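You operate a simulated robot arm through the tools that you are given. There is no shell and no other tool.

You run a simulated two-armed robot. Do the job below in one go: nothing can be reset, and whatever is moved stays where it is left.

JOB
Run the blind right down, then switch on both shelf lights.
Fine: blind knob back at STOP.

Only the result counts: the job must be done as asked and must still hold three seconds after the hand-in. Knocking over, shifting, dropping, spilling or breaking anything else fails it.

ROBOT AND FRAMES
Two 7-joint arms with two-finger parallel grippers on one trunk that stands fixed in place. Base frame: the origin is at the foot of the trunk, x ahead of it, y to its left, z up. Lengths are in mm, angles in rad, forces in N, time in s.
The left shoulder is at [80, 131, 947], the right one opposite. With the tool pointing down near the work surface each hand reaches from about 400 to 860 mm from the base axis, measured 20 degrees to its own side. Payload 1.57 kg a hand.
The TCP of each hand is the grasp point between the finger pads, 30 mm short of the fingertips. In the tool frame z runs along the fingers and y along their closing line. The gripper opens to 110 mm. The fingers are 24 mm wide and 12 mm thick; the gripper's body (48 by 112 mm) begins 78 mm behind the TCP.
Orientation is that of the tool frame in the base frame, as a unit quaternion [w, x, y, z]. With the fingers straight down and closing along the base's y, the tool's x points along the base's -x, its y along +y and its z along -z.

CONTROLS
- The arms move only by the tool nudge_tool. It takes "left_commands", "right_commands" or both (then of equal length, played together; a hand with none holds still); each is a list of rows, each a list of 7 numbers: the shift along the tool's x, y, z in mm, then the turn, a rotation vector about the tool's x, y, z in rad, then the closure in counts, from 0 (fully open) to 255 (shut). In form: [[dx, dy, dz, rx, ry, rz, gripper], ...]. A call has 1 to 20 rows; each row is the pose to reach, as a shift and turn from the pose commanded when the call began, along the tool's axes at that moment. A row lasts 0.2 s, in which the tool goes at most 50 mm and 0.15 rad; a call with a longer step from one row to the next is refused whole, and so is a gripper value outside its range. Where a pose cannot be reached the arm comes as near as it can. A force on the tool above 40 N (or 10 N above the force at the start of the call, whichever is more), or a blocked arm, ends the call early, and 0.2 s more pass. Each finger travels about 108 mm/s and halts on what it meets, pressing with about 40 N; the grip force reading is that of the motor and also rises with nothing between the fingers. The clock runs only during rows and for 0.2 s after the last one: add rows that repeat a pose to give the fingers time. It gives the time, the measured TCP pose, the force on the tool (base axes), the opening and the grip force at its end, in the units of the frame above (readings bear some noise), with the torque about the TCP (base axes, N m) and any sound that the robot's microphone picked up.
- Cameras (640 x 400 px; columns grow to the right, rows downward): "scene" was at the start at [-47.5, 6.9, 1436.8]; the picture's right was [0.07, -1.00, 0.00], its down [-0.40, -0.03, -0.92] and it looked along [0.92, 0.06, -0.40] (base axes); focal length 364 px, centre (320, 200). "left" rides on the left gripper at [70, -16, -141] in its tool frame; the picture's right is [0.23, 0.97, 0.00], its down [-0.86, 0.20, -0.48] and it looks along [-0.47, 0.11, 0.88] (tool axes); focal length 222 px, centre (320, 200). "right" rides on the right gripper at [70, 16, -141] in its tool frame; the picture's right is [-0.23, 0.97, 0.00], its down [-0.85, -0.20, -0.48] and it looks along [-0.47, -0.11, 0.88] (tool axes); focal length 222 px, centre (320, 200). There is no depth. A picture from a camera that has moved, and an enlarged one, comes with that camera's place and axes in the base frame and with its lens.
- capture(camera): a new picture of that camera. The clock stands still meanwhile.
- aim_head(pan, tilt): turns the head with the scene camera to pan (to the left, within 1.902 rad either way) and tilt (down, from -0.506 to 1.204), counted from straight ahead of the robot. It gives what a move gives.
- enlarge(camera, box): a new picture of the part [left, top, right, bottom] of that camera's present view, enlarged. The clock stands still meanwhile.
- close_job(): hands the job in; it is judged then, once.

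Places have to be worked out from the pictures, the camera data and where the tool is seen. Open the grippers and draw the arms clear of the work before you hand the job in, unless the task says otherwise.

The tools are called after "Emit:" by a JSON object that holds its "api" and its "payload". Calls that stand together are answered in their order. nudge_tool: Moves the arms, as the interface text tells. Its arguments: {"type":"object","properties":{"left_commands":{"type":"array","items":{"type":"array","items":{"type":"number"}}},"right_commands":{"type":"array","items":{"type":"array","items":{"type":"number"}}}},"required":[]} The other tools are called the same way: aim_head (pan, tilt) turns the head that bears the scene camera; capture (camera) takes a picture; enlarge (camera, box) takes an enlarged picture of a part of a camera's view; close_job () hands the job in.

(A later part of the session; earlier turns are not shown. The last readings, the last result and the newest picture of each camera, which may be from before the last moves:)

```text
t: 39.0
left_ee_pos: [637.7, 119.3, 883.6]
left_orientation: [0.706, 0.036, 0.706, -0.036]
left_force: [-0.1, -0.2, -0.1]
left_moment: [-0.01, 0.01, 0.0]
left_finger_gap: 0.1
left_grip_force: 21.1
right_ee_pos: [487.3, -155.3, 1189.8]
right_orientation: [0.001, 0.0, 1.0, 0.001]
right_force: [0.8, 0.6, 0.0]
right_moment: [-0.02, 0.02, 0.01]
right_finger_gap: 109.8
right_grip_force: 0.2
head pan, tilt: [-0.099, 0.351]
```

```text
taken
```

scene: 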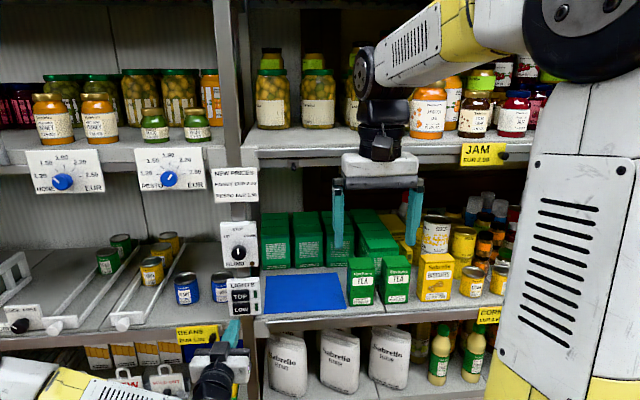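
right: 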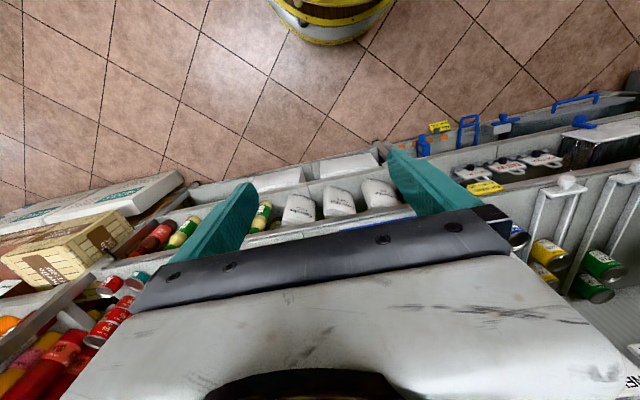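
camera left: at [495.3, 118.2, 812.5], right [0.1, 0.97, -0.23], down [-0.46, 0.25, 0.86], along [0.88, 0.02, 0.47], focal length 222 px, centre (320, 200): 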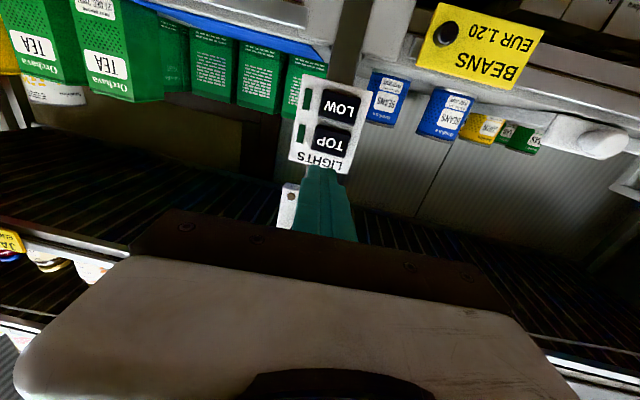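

The buttons are in clear view of both cameras. I enlarge for precise triangulation.

Emit:
{"api": "enlarge", "payload": {"camera": "left", "box": [270, 70, 390, 250]}}

Emit:
{"api": "enlarge", "payload": {"camera": "scene", "box": [200, 260, 300, 380]}}

```text
2.22 times, centred on (330, 160) of left
camera zoom: at [495.3, 118.2, 812.5], right [0.1, 0.97, -0.23], down [-0.46, 0.25, 0.86], along [0.88, 0.02, 0.47], focal length 494 px, centre (298, 289)
```

zoom: 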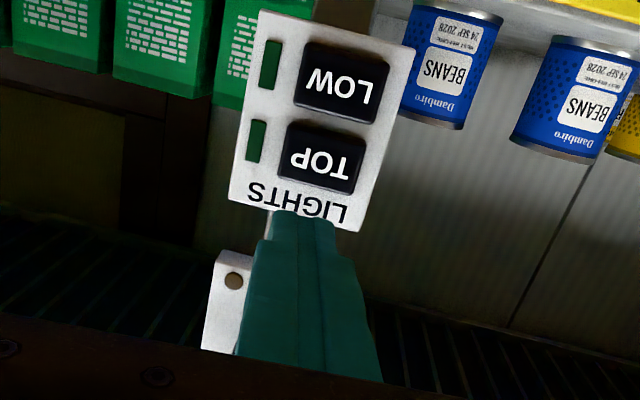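

```text
3.33 times, centred on (250, 320) of scene
camera zoom: at [-47.1, -8.5, 1442.2], right [-0.1, -0.99, 0.0], down [-0.34, 0.03, -0.94], along [0.93, -0.09, -0.34], focal length 1213 px, centre (553, -200)
```

zoom: 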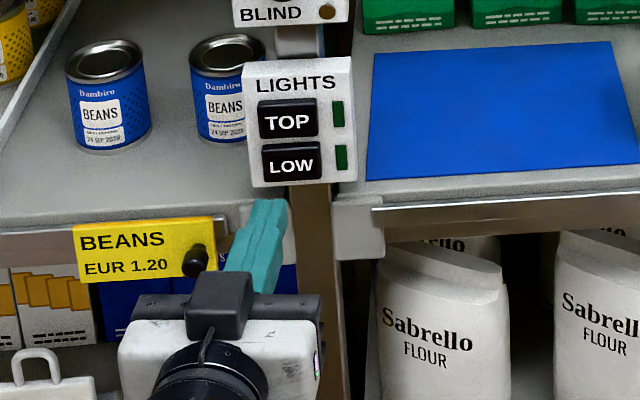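

Triangulated: TOP button at about [781, 119, 878], LOW at [781, 119, 836]. I advance the closed fingertips toward TOP, stopping about 15 mm short.

Emit:
{"api": "nudge_tool", "payload": {"left_commands": [[2, 4, 30, 0, 0, 0, 255], [4, 8, 60, 0, 0, 0, 255], [5.6, 11, 85, 0, 0, 0, 255], [5.6, 12.4, 96.5, 0, 0, 0, 255], [5.6, 12.4, 96.5, 0, 0, 0, 255]]}}

Emit:
{"api": "enlarge", "payload": {"camera": "left", "box": [220, 50, 420, 250]}}

Emit:
{"api": "enlarge", "payload": {"camera": "scene", "box": [200, 260, 300, 380]}}

```text
t: 40.2
left_ee_pos: [724.8, 141.7, 891.3]
left_orientation: [0.705, 0.037, 0.707, -0.037]
left_force: [-0.8, 0.3, 0.1]
left_moment: [-0.04, 0.0, -0.03]
left_finger_gap: 0.3
left_grip_force: 21.7
left hand out of reach, approached as far as the arm can: row 1, 2, 3, 4, 5
right_ee_pos: [488.1, -154.3, 1190.2]
right_orientation: [0.0, -0.001, 1.0, 0.0]
right_force: [0.5, -0.2, -0.8]
right_moment: [0.0, 0.01, 0.0]
right_finger_gap: 109.8
right_grip_force: 0.1
head pan, tilt: [-0.099, 0.351]
```

```text
2.00 times, centred on (320, 150) of left
camera zoom: at [582.5, 139.9, 820.6], right [0.1, 0.97, -0.23], down [-0.45, 0.25, 0.86], along [0.89, 0.02, 0.46], focal length 444 px, centre (320, 300)
```

zoom: 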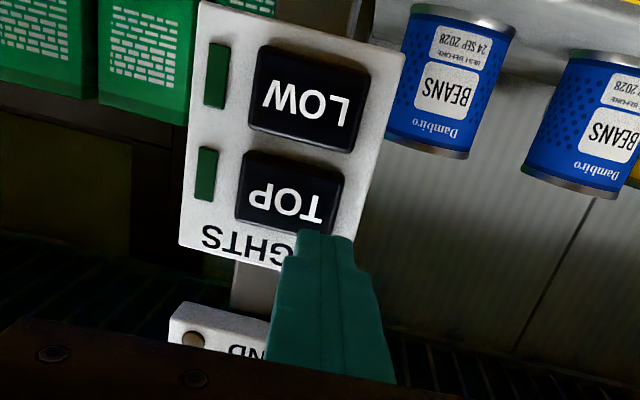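

```text
3.33 times, centred on (250, 320) of scene
camera zoom: at [-47.1, -8.5, 1442.2], right [-0.1, -0.99, 0.0], down [-0.34, 0.03, -0.94], along [0.93, -0.09, -0.34], focal length 1213 px, centre (553, -200)
```

zoom: 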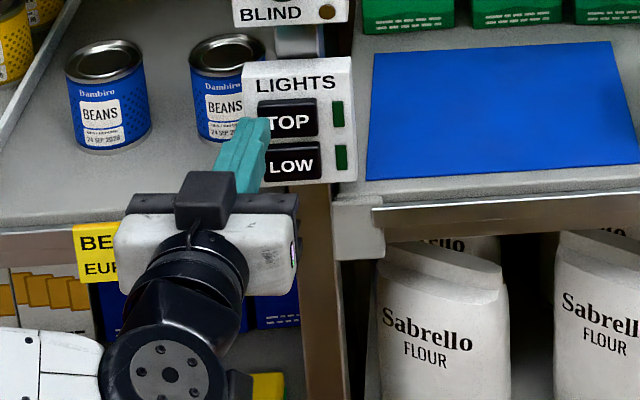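

The arm drifted sideways to y≈142 at its limit, still clear of the panel. I back off to x≈700, add 0.3 rad yaw to the right (which relieves the wrist), and re-centre on TOP.

Emit:
{"api": "nudge_tool", "payload": {"left_commands": [[3, -2, -15, 0, 0, 0, 255], [6, -10, -23, 0.1, 0, 0, 255], [10, -18, -23, 0.2, 0, 0, 255], [13.3, -24.1, -23, 0.3, 0, 0, 255], [13.3, -24.1, -23, 0.3, 0, 0, 255]]}}

```text
t: 41.4
left_ee_pos: [698.5, 118.3, 881.4]
left_orientation: [0.693, 0.141, 0.693, -0.141]
left_force: [1.0, 0.0, 0.4]
left_moment: [0.0, 0.0, 0.01]
left_finger_gap: 0.0
left_grip_force: 21.4
right_ee_pos: [488.3, -154.5, 1189.7]
right_orientation: [0.0, -0.001, 1.0, 0.0]
right_force: [0.0, 0.1, 0.1]
right_moment: [0.03, 0.0, 0.03]
right_finger_gap: 109.8
right_grip_force: 0.1
head pan, tilt: [-0.099, 0.351]
```

That pose was reached. I move forward to x≈735, z≈878 and check reach.

Emit:
{"api": "nudge_tool", "payload": {"left_commands": [[2, 5, 11, 0, 0, 0, 255], [3, 10, 22, 0, 0, 0, 255], [3, 15.4, 32.6, 0, 0, 0, 255], [3, 15.4, 32.6, 0, 0, 0, 255]]}}

Emit:
{"api": "enlarge", "payload": {"camera": "left", "box": [220, 50, 420, 250]}}

Emit:
{"api": "enlarge", "payload": {"camera": "scene", "box": [200, 260, 300, 380]}}

```text
t: 42.4
left_ee_pos: [736.3, 120.7, 877.2]
left_orientation: [0.693, 0.141, 0.693, -0.141]
left_force: [-0.1, -0.7, 0.8]
left_moment: [-0.03, -0.05, 0.0]
left_finger_gap: 0.0
left_grip_force: 21.5
right_ee_pos: [488.6, -155.2, 1189.4]
right_orientation: [0.0, 0.0, 1.0, 0.0]
right_force: [-0.2, -0.2, -0.5]
right_moment: [0.02, -0.02, -0.02]
right_finger_gap: 110.1
right_grip_force: 0.1
head pan, tilt: [-0.099, 0.351]
```

```text
2.00 times, centred on (320, 150) of left
camera zoom: at [599.1, 161.4, 806.4], right [0.38, 0.9, -0.23], down [-0.36, 0.37, 0.86], along [0.85, -0.24, 0.47], focal length 444 px, centre (320, 300)
```

zoom: 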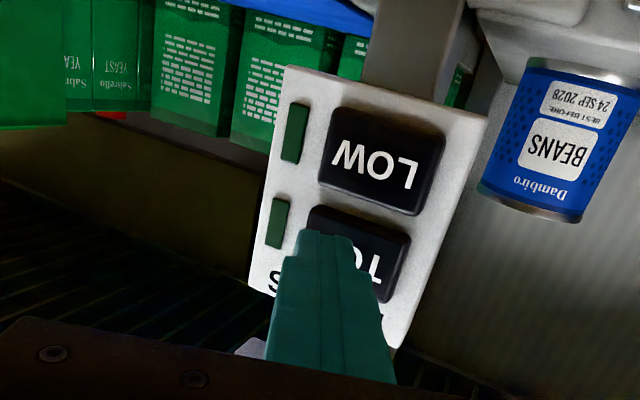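

```text
3.33 times, centred on (250, 320) of scene
camera zoom: at [-47.1, -8.5, 1442.2], right [-0.1, -0.99, 0.0], down [-0.34, 0.03, -0.94], along [0.93, -0.09, -0.34], focal length 1213 px, centre (553, -200)
```

zoom: 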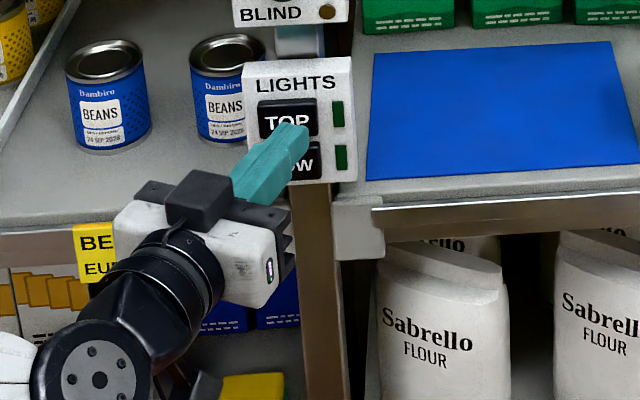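

The tip is in front of TOP with ~13 mm to go. I press straight along base x, in small steps.

Emit:
{"api": "nudge_tool", "payload": {"left_commands": [[0, 2.3, 5.5, 0, 0, 0, 255], [0, 3.9, 9.2, 0, 0, 0, 255], [0, 4.7, 11, 0, 0, 0, 255], [0, 5.4, 12.9, 0, 0, 0, 255], [0, 6.2, 14.7, 0, 0, 0, 255], [0, 6.2, 14.7, 0, 0, 0, 255]]}}

Emit:
{"api": "enlarge", "payload": {"camera": "scene", "box": [200, 260, 300, 380]}}

Emit:
{"api": "enlarge", "payload": {"camera": "left", "box": [220, 50, 420, 250]}}

```text
t: 43.8
left_ee_pos: [750.9, 120.1, 875.9]
left_orientation: [0.692, 0.142, 0.693, -0.142]
left_force: [-13.2, 2.5, -1.4]
left_moment: [0.03, 0.02, 0.04]
left_finger_gap: 0.0
left_grip_force: 22.0
right_ee_pos: [487.3, -154.5, 1189.6]
right_orientation: [0.0, 0.0, 1.0, 0.0]
right_force: [0.5, 0.5, 0.0]
right_moment: [0.0, 0.01, -0.02]
right_finger_gap: 110.1
right_grip_force: 0.0
head pan, tilt: [-0.099, 0.351]
heard: click
```

```text
3.33 times, centred on (250, 320) of scene
camera zoom: at [-47.7, -8.4, 1442.2], right [-0.1, -0.99, 0.0], down [-0.34, 0.03, -0.94], along [0.93, -0.09, -0.34], focal length 1213 px, centre (553, -200)
```

zoom: 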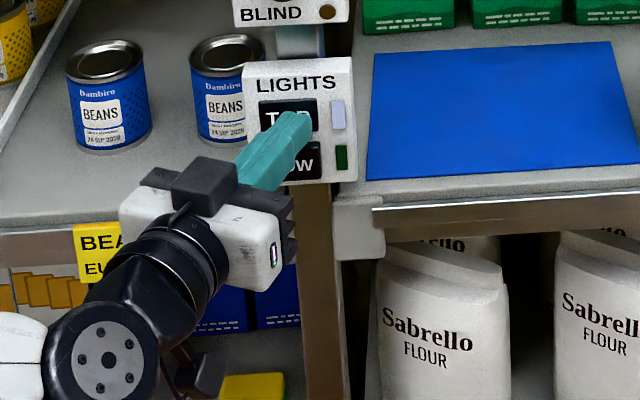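

```text
2.00 times, centred on (320, 150) of left
camera zoom: at [614.0, 160.9, 806.3], right [0.38, 0.9, -0.23], down [-0.36, 0.37, 0.86], along [0.85, -0.24, 0.47], focal length 444 px, centre (320, 300)
```

zoom: 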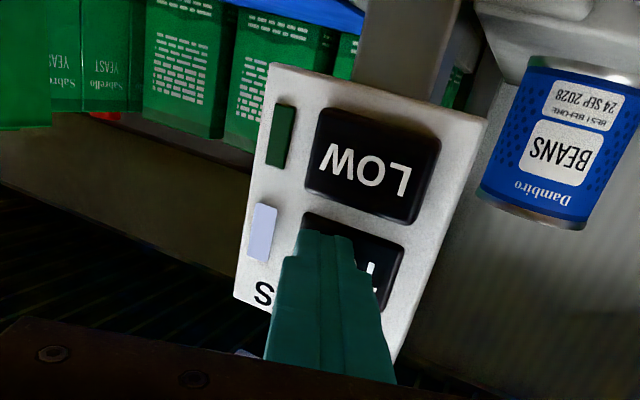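

Click heard and TOP's indicator is lit. I back off 28 mm, then lower 41 mm to face LOW.

Emit:
{"api": "nudge_tool", "payload": {"left_commands": [[0, -5, -12, 0, 0, 0, 255], [0, -11, -26, 0, 0, 0, 255], [14, -11, -26, 0, 0, 0, 255], [28, -11, -26, 0, 0, 0, 255], [41, -11, -26, 0, 0, 0, 255], [41, -11, -26, 0, 0, 0, 255]]}}

Emit:
{"api": "enlarge", "payload": {"camera": "scene", "box": [200, 260, 300, 380]}}

Emit:
{"api": "enlarge", "payload": {"camera": "left", "box": [220, 50, 420, 250]}}

```text
t: 45.2
left_ee_pos: [719.2, 121.7, 838.9]
left_orientation: [0.692, 0.141, 0.694, -0.14]
left_force: [-0.3, 0.0, -0.3]
left_moment: [-0.01, -0.02, 0.03]
left_finger_gap: 0.1
left_grip_force: 21.6
right_ee_pos: [488.2, -156.0, 1189.8]
right_orientation: [0.0, 0.001, 1.0, 0.0]
right_force: [0.4, 0.1, 0.2]
right_moment: [-0.02, -0.02, 0.0]
right_finger_gap: 109.8
right_grip_force: 0.1
head pan, tilt: [-0.099, 0.351]
```

```text
3.33 times, centred on (250, 320) of scene
camera zoom: at [-47.1, -8.5, 1442.2], right [-0.1, -0.99, 0.0], down [-0.34, 0.03, -0.94], along [0.93, -0.09, -0.34], focal length 1213 px, centre (553, -200)
```

zoom: 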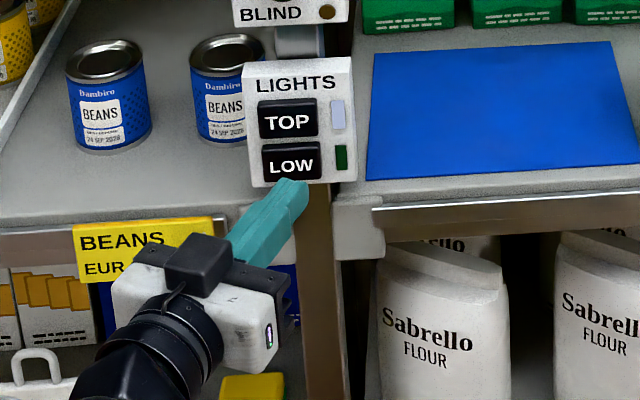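

```text
2.00 times, centred on (320, 150) of left
camera zoom: at [583.9, 163.3, 766.5], right [0.38, 0.9, -0.23], down [-0.36, 0.37, 0.86], along [0.85, -0.24, 0.47], focal length 444 px, centre (320, 300)
```

zoom: 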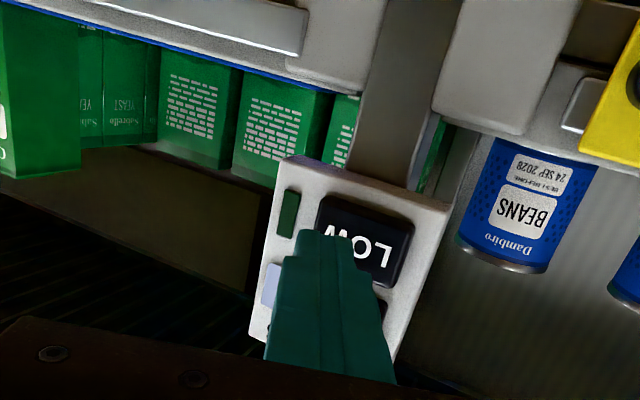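

TOP stays lit; the tip is in front of LOW at z≈838. I advance to about 13 mm short, checking that the arm follows.

Emit:
{"api": "nudge_tool", "payload": {"left_commands": [[2.5, 2.8, 8.6, 0, 0, 0, 255], [2.5, 5.6, 17.2, 0, 0, 0, 255], [2.5, 5.6, 17.2, 0, 0, 0, 255]]}}

Emit:
{"api": "enlarge", "payload": {"camera": "scene", "box": [200, 260, 300, 380]}}

```text
t: 46.0
left_ee_pos: [731.9, 126.2, 842.0]
left_orientation: [0.692, 0.141, 0.693, -0.141]
left_force: [-0.4, -0.6, 0.6]
left_moment: [-0.02, 0.01, 0.04]
left_finger_gap: 0.0
left_grip_force: 21.2
left hand out of reach, approached as far as the arm can: row 1, 2, 3
right_ee_pos: [487.7, -155.0, 1188.9]
right_orientation: [0.0, 0.0, 1.0, 0.001]
right_force: [0.1, -0.5, -0.2]
right_moment: [0.01, 0.03, 0.02]
right_finger_gap: 110.2
right_grip_force: 0.1
head pan, tilt: [-0.099, 0.351]
```

```text
3.33 times, centred on (250, 320) of scene
camera zoom: at [-47.1, -8.5, 1442.2], right [-0.1, -0.99, 0.0], down [-0.34, 0.03, -0.94], along [0.93, -0.09, -0.34], focal length 1213 px, centre (553, -200)
```

zoom: 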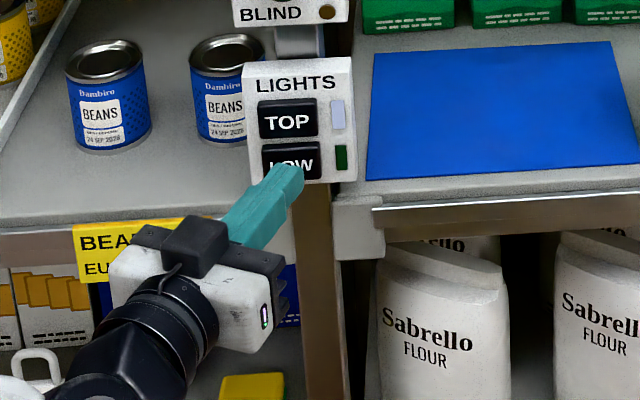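

Limit again, so I back off and add another 0.2 rad of yaw before approaching LOW.

Emit:
{"api": "nudge_tool", "payload": {"left_commands": [[3, -7.7, -15.2, 0, 0, 0, 255], [6, -7.7, -15.2, 0.1, 0, 0, 255], [6, -7.7, -15.2, 0.22, 0, 0, 255], [6, -7.7, -15.2, 0.22, 0, 0, 255]]}}

```text
t: 47.0
left_ee_pos: [717.2, 125.2, 837.0]
left_orientation: [0.673, 0.216, 0.673, -0.216]
left_force: [0.2, 0.2, 0.6]
left_moment: [0.0, 0.0, -0.01]
left_finger_gap: 0.0
left_grip_force: 21.2
right_ee_pos: [488.6, -155.1, 1188.8]
right_orientation: [-0.001, 0.0, 1.0, 0.0]
right_force: [0.5, -0.2, 0.0]
right_moment: [-0.01, 0.02, 0.03]
right_finger_gap: 109.9
right_grip_force: 0.0
head pan, tilt: [-0.099, 0.351]
```

Reached with yaw ≈0.62. I advance 20 mm along base x toward LOW.

Emit:
{"api": "nudge_tool", "payload": {"left_commands": [[1.5, 5.8, 8.1, 0, 0, 0, 255], [1.5, 11.6, 16.3, 0, 0, 0, 255], [1.5, 11.6, 16.3, 0, 0, 0, 255]]}}

Emit:
{"api": "enlarge", "payload": {"camera": "scene", "box": [200, 260, 300, 380]}}

Emit:
{"api": "enlarge", "payload": {"camera": "left", "box": [220, 50, 420, 250]}}

```text
t: 47.8
left_ee_pos: [736.4, 125.0, 835.7]
left_orientation: [0.673, 0.216, 0.673, -0.216]
left_force: [0.1, -0.4, 0.7]
left_moment: [0.01, -0.02, 0.0]
left_finger_gap: 0.0
left_grip_force: 21.5
right_ee_pos: [488.0, -154.4, 1189.7]
right_orientation: [0.0, 0.0, 1.0, 0.0]
right_force: [-0.1, 0.3, -0.9]
right_moment: [-0.03, -0.02, -0.01]
right_finger_gap: 110.1
right_grip_force: 0.0
head pan, tilt: [-0.099, 0.351]
```

```text
3.33 times, centred on (250, 320) of scene
camera zoom: at [-47.1, -8.5, 1442.2], right [-0.1, -0.99, 0.0], down [-0.34, 0.03, -0.94], along [0.93, -0.09, -0.34], focal length 1213 px, centre (553, -200)
```

zoom: 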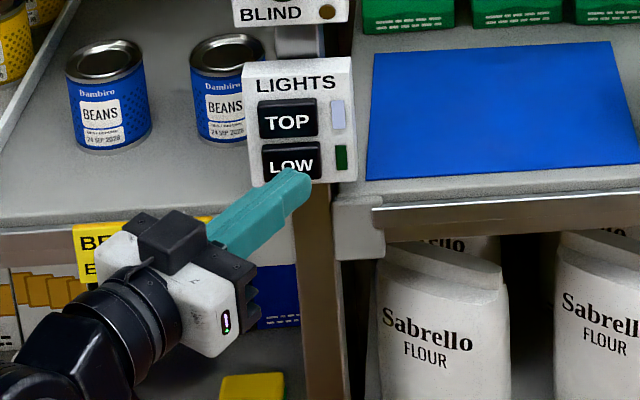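

```text
2.00 times, centred on (320, 150) of left
camera zoom: at [612.4, 195.5, 764.3], right [0.57, 0.79, -0.23], down [-0.27, 0.44, 0.86], along [0.78, -0.42, 0.47], focal length 444 px, centre (320, 300)
```

zoom: 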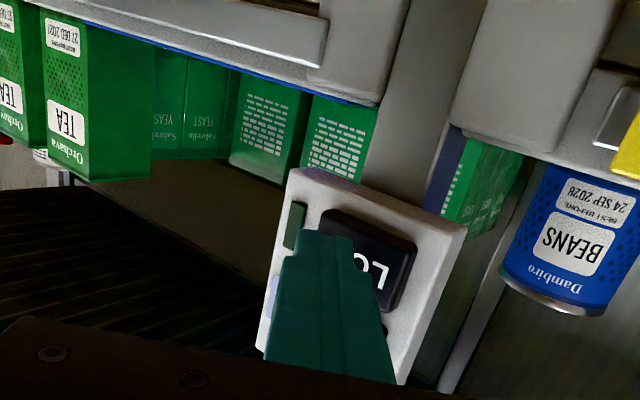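

Aligned with LOW (tip contact expected around y 118, z 836). I press forward 15 mm in small steps.

Emit:
{"api": "nudge_tool", "payload": {"left_commands": [[0, 3.5, 4.9, 0, 0, 0, 255], [0, 5.8, 8.1, 0, 0, 0, 255], [0, 7, 9.8, 0, 0, 0, 255], [0, 8.1, 11.4, 0, 0, 0, 255], [0, 8.9, 12.4, 0, 0, 0, 255], [0, 8.9, 12.4, 0, 0, 0, 255]]}}

Emit:
{"api": "enlarge", "payload": {"camera": "scene", "box": [200, 260, 300, 380]}}

Emit:
{"api": "enlarge", "payload": {"camera": "left", "box": [220, 50, 420, 250]}}

```text
t: 49.2
left_ee_pos: [750.3, 125.6, 836.1]
left_orientation: [0.672, 0.216, 0.674, -0.216]
left_force: [-9.7, -1.2, -3.6]
left_moment: [0.02, 0.08, -0.12]
left_finger_gap: 0.0
left_grip_force: 21.3
right_ee_pos: [487.6, -154.9, 1189.5]
right_orientation: [0.0, -0.001, 1.0, -0.001]
right_force: [-0.2, 0.7, 0.3]
right_moment: [0.0, -0.02, 0.0]
right_finger_gap: 109.9
right_grip_force: 0.1
head pan, tilt: [-0.099, 0.351]
heard: click
```

```text
3.33 times, centred on (250, 320) of scene
camera zoom: at [-47.4, -8.5, 1442.2], right [-0.1, -0.99, 0.0], down [-0.34, 0.03, -0.94], along [0.93, -0.09, -0.34], focal length 1213 px, centre (553, -200)
```

zoom: 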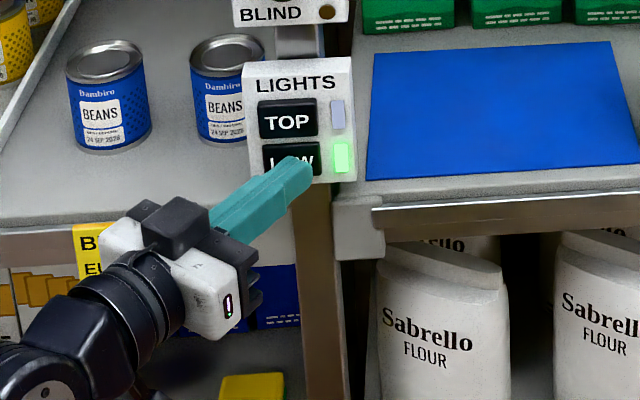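

```text
2.00 times, centred on (320, 150) of left
camera zoom: at [625.7, 195.8, 765.5], right [0.57, 0.79, -0.23], down [-0.27, 0.44, 0.86], along [0.78, -0.42, 0.46], focal length 444 px, centre (320, 300)
```

zoom: 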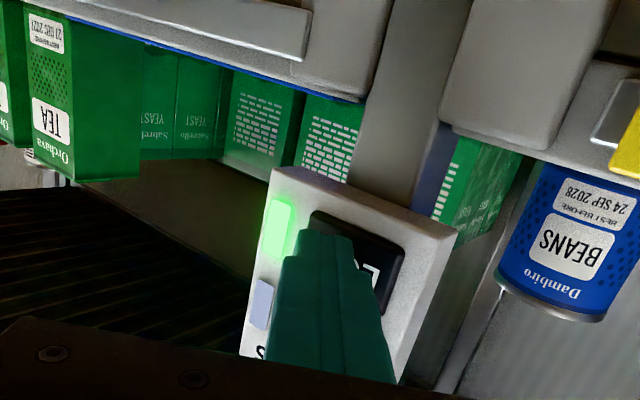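

Click heard; LOW glows green, but TOP's indicator is a pale grey, unlike LOW's green. I back the hand off and inspect both indicators and the lights themselves.

Emit:
{"api": "nudge_tool", "payload": {"left_commands": [[0, -7, -10, 0, 0, 0, 255], [0, -17, -24, 0, 0, 0, 255], [0, -35, -49, 0, 0, 0, 255], [0, -52, -73, 0, 0, 0, 255], [0, -52, -73, 0, 0, 0, 255]]}}

Emit:
{"api": "enlarge", "payload": {"camera": "scene", "box": [200, 210, 300, 330]}}

Emit:
{"api": "capture", "payload": {"camera": "scene"}}

Emit:
{"api": "aim_head", "payload": {"pan": 0.15, "tilt": -0.2}}

Emit:
{"api": "capture", "payload": {"camera": "scene"}}

Emit:
{"api": "aim_head", "payload": {"pan": 0.15, "tilt": 0.6}}

Emit:
{"api": "capture", "payload": {"camera": "scene"}}

```text
t: 50.4
left_ee_pos: [662.8, 125.5, 836.8]
left_orientation: [0.673, 0.217, 0.673, -0.216]
left_force: [0.4, -0.1, -0.3]
left_moment: [0.04, -0.04, 0.03]
left_finger_gap: 0.0
left_grip_force: 20.8
right_ee_pos: [487.4, -154.2, 1188.6]
right_orientation: [0.0, 0.0, 1.0, 0.0]
right_force: [-0.2, -0.9, -0.5]
right_moment: [-0.02, -0.03, 0.02]
right_finger_gap: 109.7
right_grip_force: 0.1
head pan, tilt: [-0.099, 0.351]
```

```text
3.33 times, centred on (250, 270) of scene
camera zoom: at [-47.0, -8.5, 1442.2], right [-0.1, -0.99, 0.0], down [-0.34, 0.03, -0.94], along [0.93, -0.09, -0.34], focal length 1213 px, centre (553, -33)
```

zoom: 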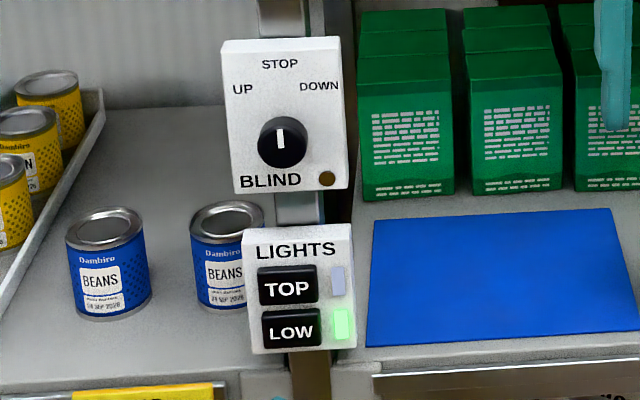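

```text
taken
```

scene: 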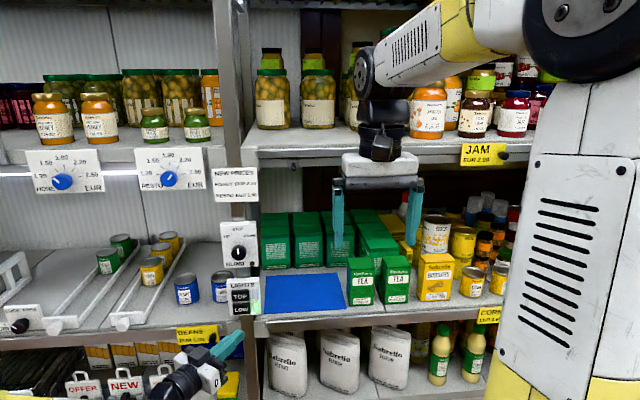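

```text
t: 51.4
left_ee_pos: [664.4, 126.3, 836.2]
left_orientation: [0.673, 0.216, 0.673, -0.216]
left_force: [0.9, 0.5, 0.1]
left_moment: [-0.01, -0.01, -0.01]
left_finger_gap: 0.1
left_grip_force: 21.7
right_ee_pos: [487.4, -154.5, 1190.1]
right_orientation: [0.0, 0.0, 1.0, 0.0]
right_force: [0.1, 0.1, -0.1]
right_moment: [0.0, 0.0, 0.0]
right_finger_gap: 110.1
right_grip_force: 0.1
head pan, tilt: [0.15, -0.201]
```

```text
taken
```

scene: 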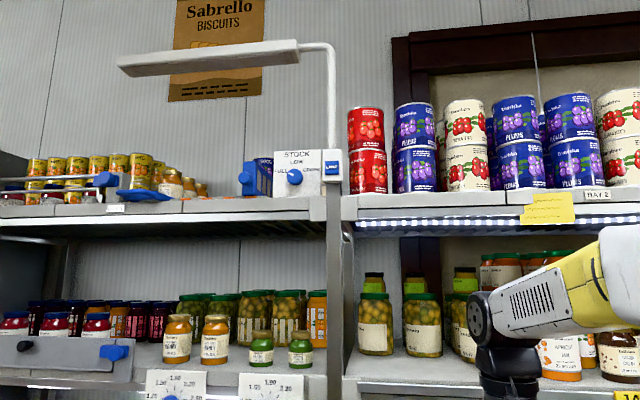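

```text
t: 52.5
left_ee_pos: [663.2, 125.5, 835.6]
left_orientation: [0.674, 0.215, 0.673, -0.215]
left_force: [0.3, 0.0, 0.1]
left_moment: [-0.01, 0.02, -0.01]
left_finger_gap: 0.1
left_grip_force: 21.5
right_ee_pos: [487.9, -155.6, 1190.4]
right_orientation: [0.0, 0.001, 1.0, 0.0]
right_force: [0.1, 0.1, -0.5]
right_moment: [0.03, -0.02, 0.02]
right_finger_gap: 110.1
right_grip_force: 0.1
head pan, tilt: [0.15, 0.6]
```

```text
taken
```

scene: 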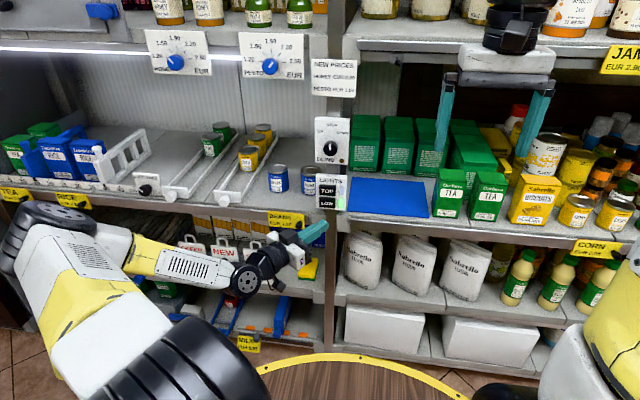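

The LOW strip under the left mid shelf is glowing. I zoom on the strip under the top shelf, and on the right-hand bay's strips, to judge TOP.

Emit:
{"api": "aim_head", "payload": {"pan": 0.0, "tilt": 0.0}}

Emit:
{"api": "capture", "payload": {"camera": "scene"}}

Emit:
{"api": "enlarge", "payload": {"camera": "scene", "box": [240, 60, 480, 200]}}

Emit:
{"api": "enlarge", "payload": {"camera": "scene", "box": [0, 60, 280, 220]}}

Emit:
{"api": "enlarge", "payload": {"camera": "scene", "box": [240, 240, 560, 400]}}

Emit:
{"api": "enlarge", "payload": {"camera": "scene", "box": [0, 220, 300, 400]}}

```text
t: 53.5
left_ee_pos: [662.8, 125.4, 835.6]
left_orientation: [0.673, 0.216, 0.674, -0.216]
left_force: [-0.9, 0.1, -0.5]
left_moment: [-0.04, 0.0, 0.02]
left_finger_gap: 0.0
left_grip_force: 21.3
right_ee_pos: [488.3, -153.2, 1189.3]
right_orientation: [0.0, 0.0, 1.0, 0.001]
right_force: [-1.0, -0.9, 0.5]
right_moment: [-0.02, 0.01, 0.0]
right_finger_gap: 110.1
right_grip_force: 0.2
head pan, tilt: [0.0, 0.0]
```

```text
taken
```

scene: 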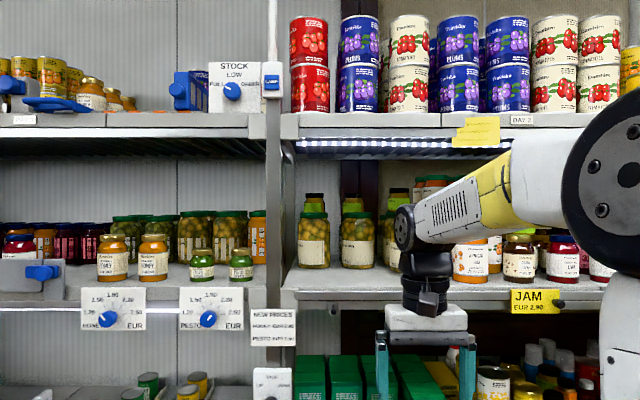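

```text
2.67 times, centred on (360, 130) of scene
camera zoom: at [-49.7, 0.8, 1474.6], right [0.0, -1.0, 0.0], down [0.0, 0.0, -1.0], along [1.0, 0.0, 0.0], focal length 970 px, centre (213, 387)
```

zoom: 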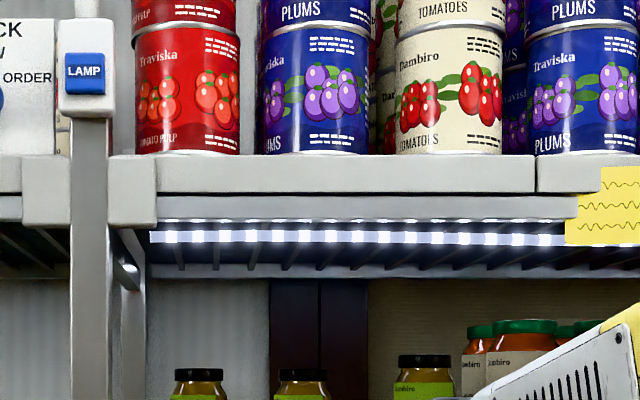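

```text
2.29 times, centred on (140, 140) of scene
camera zoom: at [-49.7, 0.8, 1474.6], right [0.0, -1.0, 0.0], down [0.0, 0.0, -1.0], along [1.0, 0.0, 0.0], focal length 832 px, centre (731, 337)
```

zoom: 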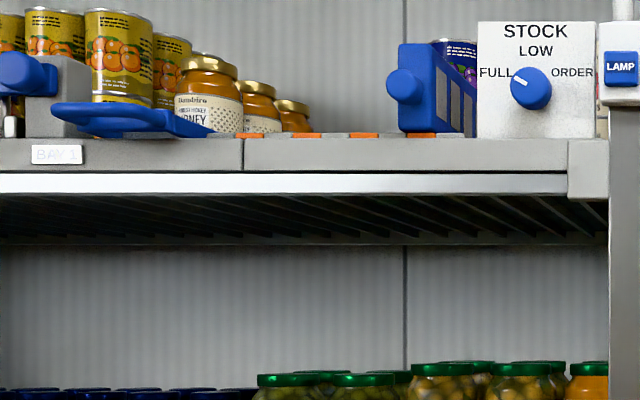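

```text
2.00 times, centred on (400, 320) of scene
camera zoom: at [-49.7, 0.8, 1474.6], right [0.0, -1.0, 0.0], down [0.0, 0.0, -1.0], along [1.0, 0.0, 0.0], focal length 728 px, centre (160, -40)
```

zoom: 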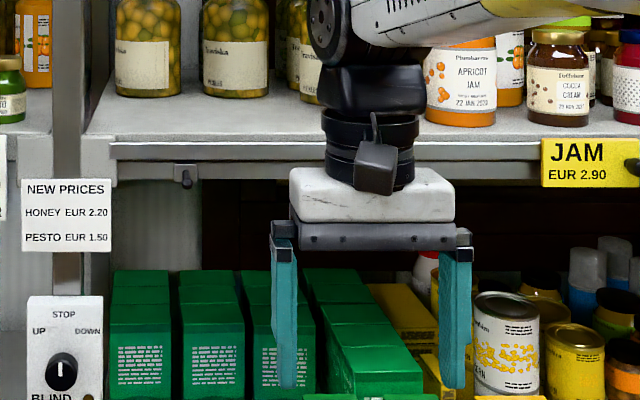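

```text
2.13 times, centred on (150, 310) of scene
camera zoom: at [-49.7, 0.8, 1474.6], right [0.0, -1.0, 0.0], down [0.0, 0.0, -1.0], along [1.0, 0.0, 0.0], focal length 776 px, centre (683, -35)
```

zoom: 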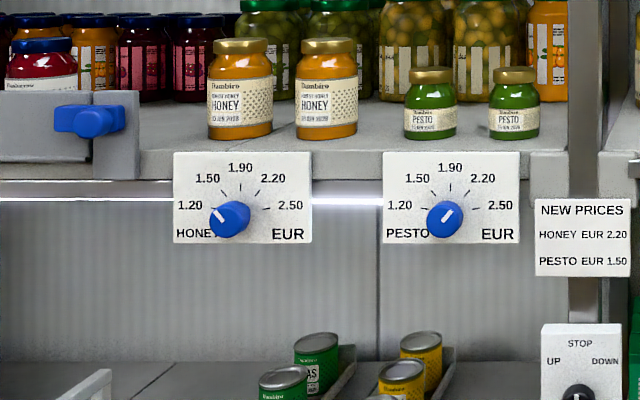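

Both a strip under the top-right shelf (LED dots) and one under the left mid shelf are now lit. I compare the indicators and strips more closely to be sure TOP is fully on.

Emit:
{"api": "enlarge", "payload": {"camera": "scene", "box": [300, 125, 400, 165]}}

Emit:
{"api": "aim_head", "payload": {"pan": 0.1, "tilt": 0.45}}

Emit:
{"api": "capture", "payload": {"camera": "scene"}}

Emit:
{"api": "enlarge", "payload": {"camera": "scene", "box": [290, 190, 350, 270]}}

Emit:
{"api": "capture", "payload": {"camera": "left"}}

Emit:
{"api": "capture", "payload": {"camera": "right"}}

```text
6.40 times, centred on (350, 145) of scene
camera zoom: at [-49.7, 0.8, 1474.6], right [0.0, -1.0, 0.0], down [0.0, 0.0, -1.0], along [1.0, 0.0, 0.0], focal length 2328 px, centre (128, 552)
```

zoom: 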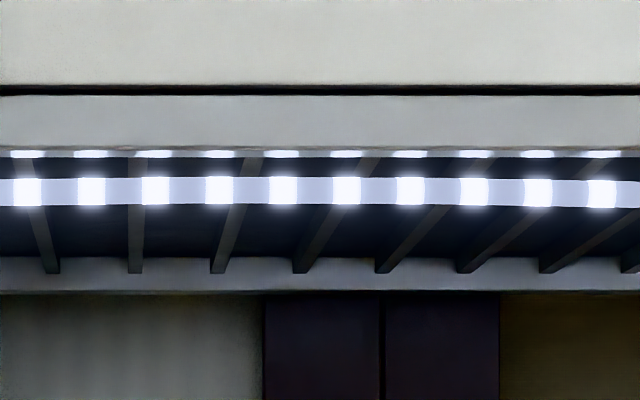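

```text
t: 54.4
left_ee_pos: [663.3, 125.3, 836.5]
left_orientation: [0.673, 0.217, 0.673, -0.216]
left_force: [0.5, -0.5, 0.4]
left_moment: [0.0, 0.02, -0.01]
left_finger_gap: 0.0
left_grip_force: 21.6
right_ee_pos: [488.1, -155.1, 1189.1]
right_orientation: [0.0, 0.001, 1.0, 0.001]
right_force: [1.3, 0.0, -0.1]
right_moment: [0.01, 0.0, 0.0]
right_finger_gap: 109.9
right_grip_force: 0.0
head pan, tilt: [0.099, 0.45]
```

```text
taken
```

scene: 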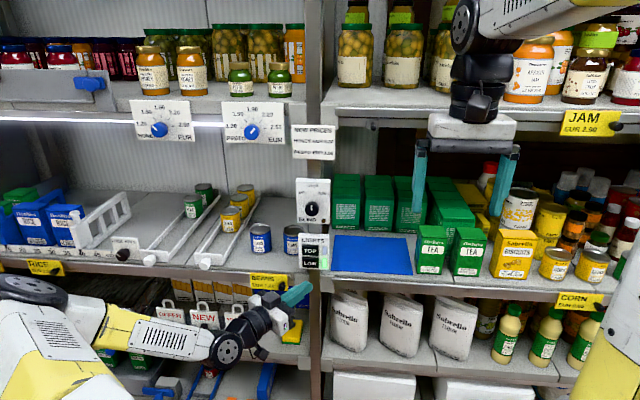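

```text
5.00 times, centred on (320, 230) of scene
camera zoom: at [-48.3, 9.9, 1433.1], right [0.1, -1.0, 0.0], down [-0.43, -0.04, -0.9], along [0.9, 0.09, -0.43], focal length 1819 px, centre (320, 50)
```

zoom: 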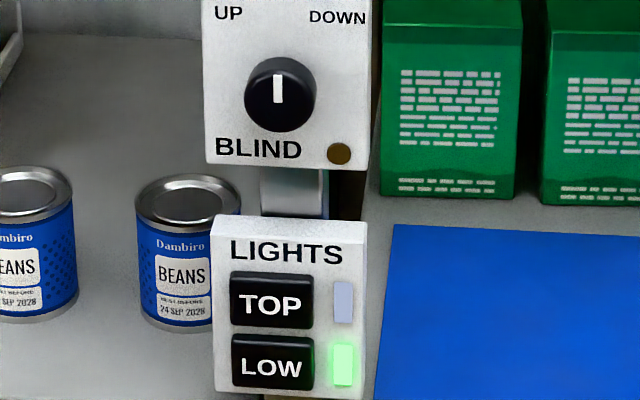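

```text
taken
camera left: at [538.9, 195.1, 765.0], right [0.57, 0.79, -0.23], down [-0.27, 0.44, 0.86], along [0.78, -0.42, 0.47], focal length 222 px, centre (320, 200)
```

left: 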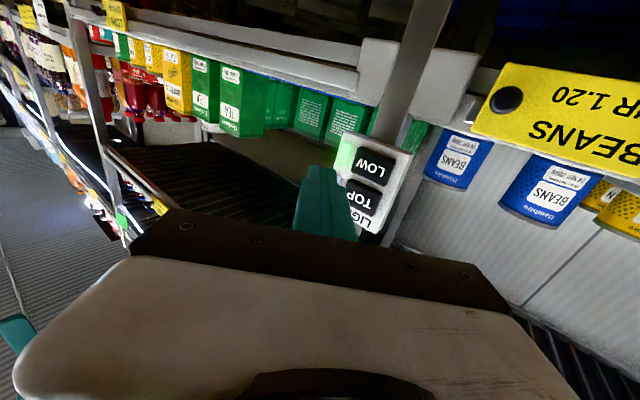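

```text
taken
camera right: at [418.5, -137.7, 1330.3], right [0.23, 0.97, 0.0], down [0.86, -0.2, 0.48], along [0.47, -0.11, -0.88], focal length 222 px, centre (320, 200)
```

right: 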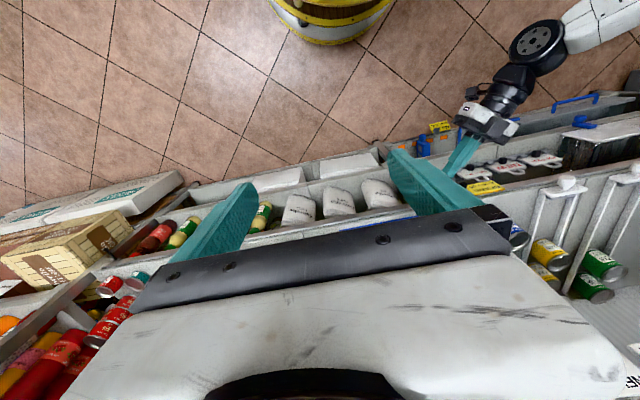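

I zoom on the glowing strip under the left mid shelf and the mid-right shelf edge for comparison.

Emit:
{"api": "enlarge", "payload": {"camera": "scene", "box": [0, 100, 140, 140]}}

Emit:
{"api": "enlarge", "payload": {"camera": "scene", "box": [280, 80, 440, 180]}}

Emit:
{"api": "aim_head", "payload": {"pan": 0.7, "tilt": 0.1}}

Emit:
{"api": "capture", "payload": {"camera": "scene"}}

Emit:
{"api": "aim_head", "payload": {"pan": -0.7, "tilt": 0.1}}

Emit:
{"api": "capture", "payload": {"camera": "scene"}}

```text
4.57 times, centred on (70, 120) of scene
camera zoom: at [-48.3, 9.9, 1433.1], right [0.1, -1.0, 0.0], down [-0.43, -0.04, -0.9], along [0.9, 0.09, -0.43], focal length 1663 px, centre (1463, 566)
```

zoom: 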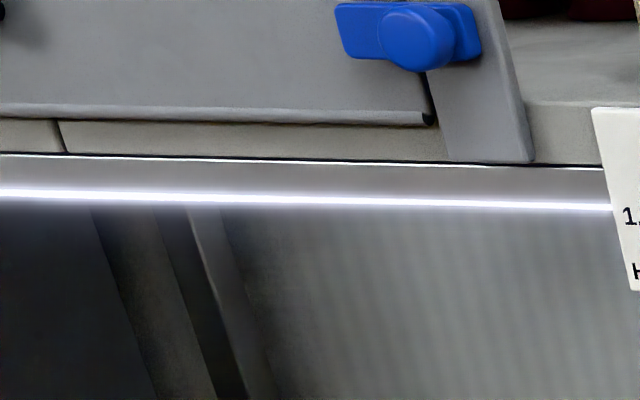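

```text
4.00 times, centred on (360, 130) of scene
camera zoom: at [-48.3, 9.9, 1433.1], right [0.1, -1.0, 0.0], down [-0.43, -0.04, -0.9], along [0.9, 0.09, -0.43], focal length 1455 px, centre (160, 480)
```

zoom: 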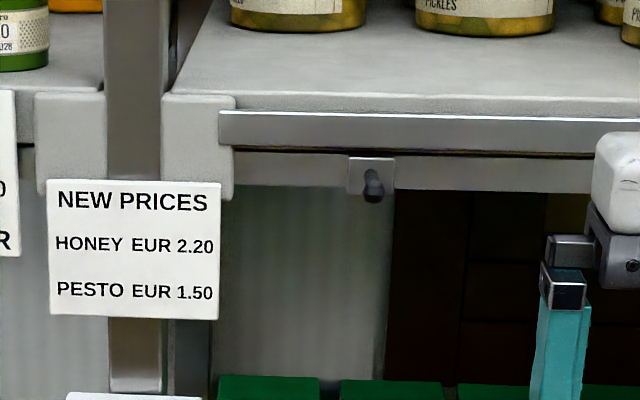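

```text
t: 55.4
left_ee_pos: [661.9, 125.0, 835.9]
left_orientation: [0.674, 0.216, 0.673, -0.215]
left_force: [-0.1, 0.0, -0.4]
left_moment: [-0.01, 0.03, 0.0]
left_finger_gap: 0.0
left_grip_force: 21.5
right_ee_pos: [487.8, -155.1, 1189.6]
right_orientation: [0.001, 0.0, 1.0, 0.0]
right_force: [-0.7, 0.7, -0.1]
right_moment: [0.01, 0.01, 0.0]
right_finger_gap: 110.0
right_grip_force: 0.1
head pan, tilt: [0.7, 0.099]
```

```text
taken
```

scene: 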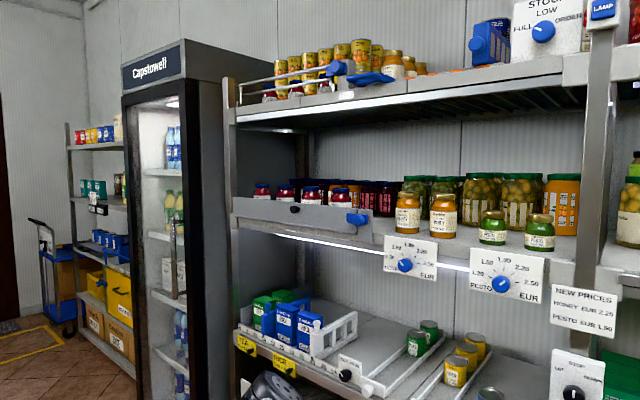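

```text
t: 57.0
left_ee_pos: [663.6, 126.1, 836.2]
left_orientation: [0.673, 0.215, 0.674, -0.216]
left_force: [-1.6, -0.9, 0.4]
left_moment: [0.0, 0.03, -0.01]
left_finger_gap: 0.0
left_grip_force: 21.0
right_ee_pos: [486.8, -154.5, 1189.3]
right_orientation: [0.0, 0.0, 1.0, 0.0]
right_force: [0.1, 0.0, 0.6]
right_moment: [-0.01, -0.01, -0.02]
right_finger_gap: 110.0
right_grip_force: 0.1
head pan, tilt: [-0.7, 0.099]
```

```text
taken
```

scene: 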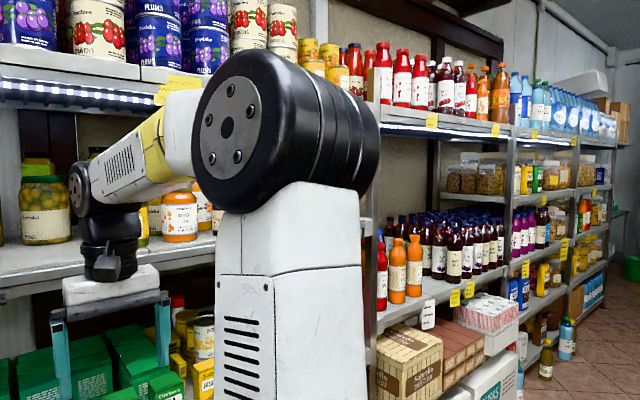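

Both strips glow. I compare the neighbouring bays' strip and dotted strip up close here, then view the LOW strip from below with the left camera as I withdraw the hand.

Emit:
{"api": "enlarge", "payload": {"camera": "scene", "box": [0, 60, 200, 120]}}

Emit:
{"api": "enlarge", "payload": {"camera": "scene", "box": [370, 90, 630, 200]}}

Emit:
{"api": "nudge_tool", "payload": {"left_commands": [[-20, -6, -20, -0.1, 0, 0, 255], [-50, 10, -20, -0.2, 0, 0, 255], [-85, 30, -20, -0.3, 0, 0, 255], [-120, 50, -20, -0.4, 0, 0, 255], [-155, 70, -25, -0.5, 0, 0, 200], [-190, 90, -30, -0.6, 0, 0, 150], [-225, 110, -35, -0.62, 0, 0, 100], [-250, 130, -40, -0.62, 0, 0, 50], [-250, 130, -40, -0.62, 0, 0, 0], [-250, 130, -40, -0.62, 0, 0, 0]]}}

Emit:
{"api": "capture", "payload": {"camera": "left"}}

```text
3.20 times, centred on (100, 90) of scene
camera zoom: at [-69.3, -58.4, 1465.6], right [-0.64, -0.77, 0.0], down [-0.08, 0.06, -0.99], along [0.76, -0.64, -0.1], focal length 1164 px, centre (1024, 552)
```

zoom: 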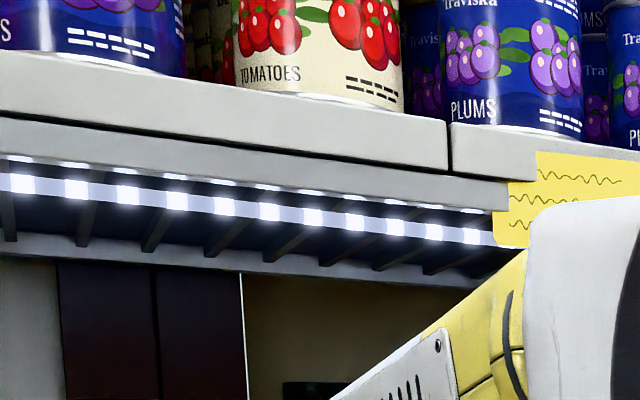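

```text
2.46 times, centred on (500, 145) of scene
camera zoom: at [-69.3, -58.4, 1465.6], right [-0.64, -0.77, 0.0], down [-0.08, 0.06, -0.99], along [0.76, -0.64, -0.1], focal length 896 px, centre (-123, 335)
```

zoom: 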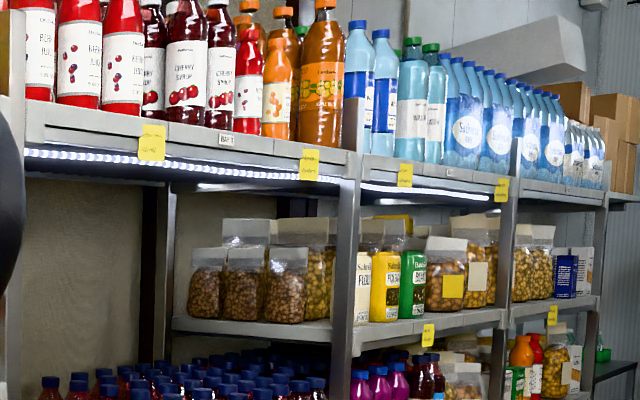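

```text
t: 59.1
left_ee_pos: [705.7, 255.4, 1084.2]
left_orientation: [0.707, 0.001, 0.707, 0.0]
left_force: [0.5, 0.8, 0.2]
left_moment: [-0.01, -0.02, 0.0]
left_finger_gap: 110.0
left_grip_force: 0.0
right_ee_pos: [487.3, -155.0, 1188.5]
right_orientation: [0.0, -0.001, 1.0, 0.0]
right_force: [0.2, 0.1, 0.2]
right_moment: [0.02, 0.01, 0.01]
right_finger_gap: 110.1
right_grip_force: 0.0
head pan, tilt: [-0.7, 0.099]
```

```text
taken
camera left: at [564.5, 241.1, 1013.9], right [0.0, 0.97, -0.23], down [-0.48, 0.2, 0.86], along [0.88, 0.11, 0.47], focal length 222 px, centre (320, 200)
```

left: 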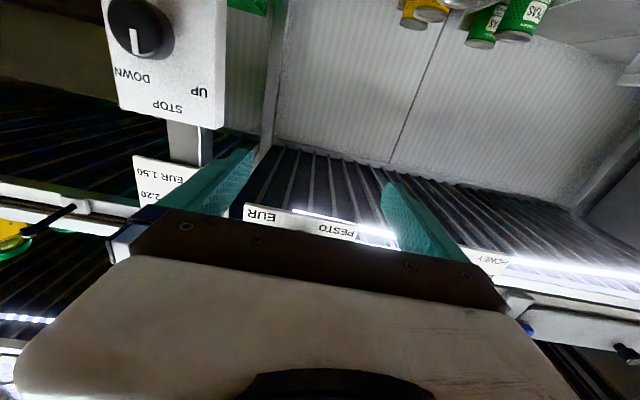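

The hand is clear with fingers open. I enlarge the LOW strip seen from below for comparison with the dotted TOP strip.

Emit:
{"api": "enlarge", "payload": {"camera": "left", "box": [440, 220, 640, 320]}}

Emit:
{"api": "enlarge", "payload": {"camera": "left", "box": [0, 290, 80, 340]}}

Emit:
{"api": "aim_head", "payload": {"pan": 0.066, "tilt": -0.2}}

Emit:
{"api": "capture", "payload": {"camera": "scene"}}

Emit:
{"api": "aim_head", "payload": {"pan": -1.2, "tilt": 0.2}}

Emit:
{"api": "capture", "payload": {"camera": "scene"}}

```text
3.20 times, centred on (540, 270) of left
camera zoom: at [564.5, 241.1, 1013.9], right [0.0, 0.97, -0.23], down [-0.48, 0.2, 0.86], along [0.88, 0.11, 0.47], focal length 711 px, centre (-384, -24)
```

zoom: 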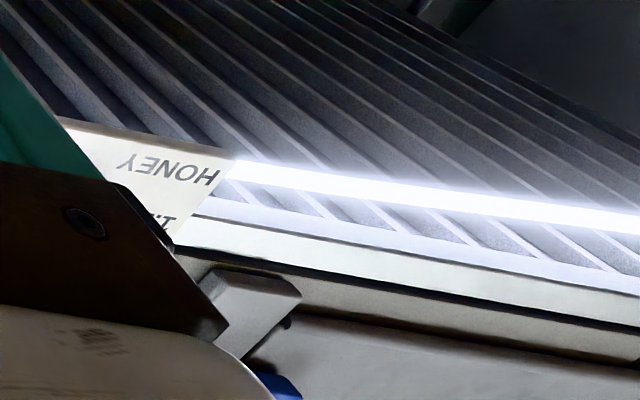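

```text
8.00 times, centred on (40, 315) of left
camera zoom: at [564.5, 241.1, 1013.9], right [0.0, 0.97, -0.23], down [-0.48, 0.2, 0.86], along [0.88, 0.11, 0.47], focal length 1777 px, centre (2560, -720)
```

zoom: 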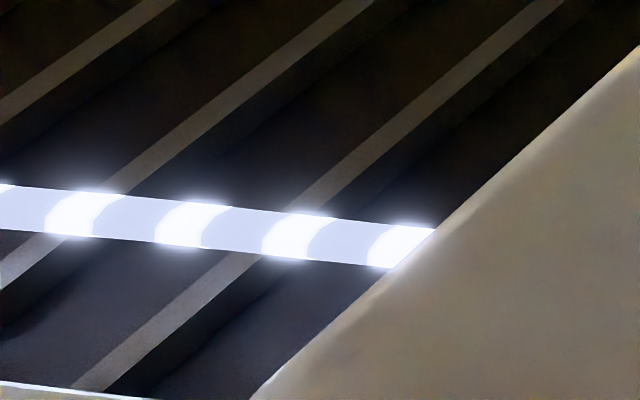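

```text
t: 60.3
left_ee_pos: [704.7, 255.8, 1085.2]
left_orientation: [0.707, 0.0, 0.708, -0.001]
left_force: [-0.4, -0.3, 0.0]
left_moment: [0.02, -0.02, -0.01]
left_finger_gap: 110.2
left_grip_force: 0.0
right_ee_pos: [487.8, -154.2, 1188.9]
right_orientation: [0.0, 0.0, 1.0, 0.0]
right_force: [-0.1, -0.3, 0.2]
right_moment: [0.01, 0.01, -0.03]
right_finger_gap: 110.0
right_grip_force: 0.0
head pan, tilt: [0.066, -0.201]
```

```text
taken
```

scene: 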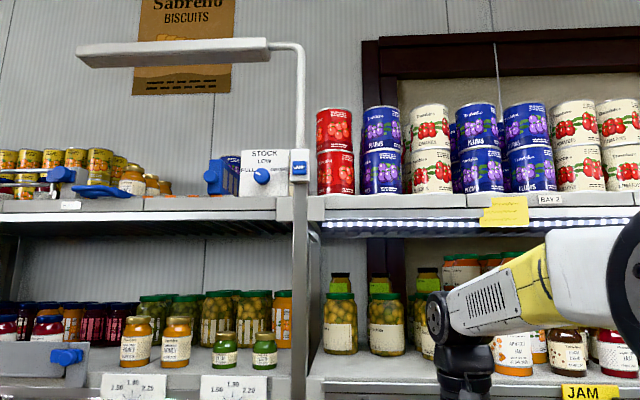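

```text
t: 61.7
left_ee_pos: [705.9, 256.3, 1085.6]
left_orientation: [0.707, 0.0, 0.707, 0.0]
left_force: [0.0, -0.7, 0.2]
left_moment: [-0.05, 0.0, 0.03]
left_finger_gap: 109.9
left_grip_force: 0.0
right_ee_pos: [487.3, -154.0, 1189.2]
right_orientation: [0.0, 0.0, 1.0, 0.0]
right_force: [-0.7, 0.0, 0.4]
right_moment: [0.0, 0.0, -0.02]
right_finger_gap: 110.0
right_grip_force: 0.1
head pan, tilt: [-1.201, 0.201]
```

```text
taken
```

scene: 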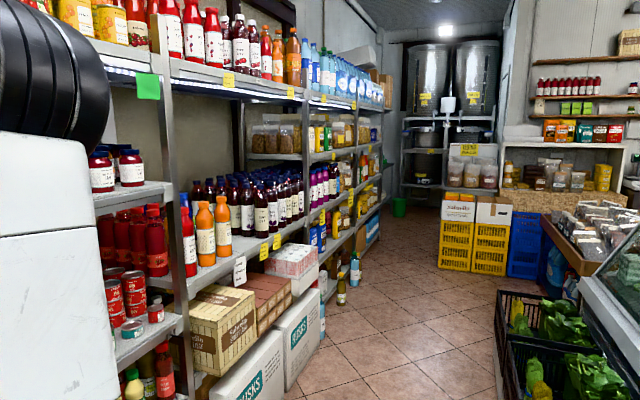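

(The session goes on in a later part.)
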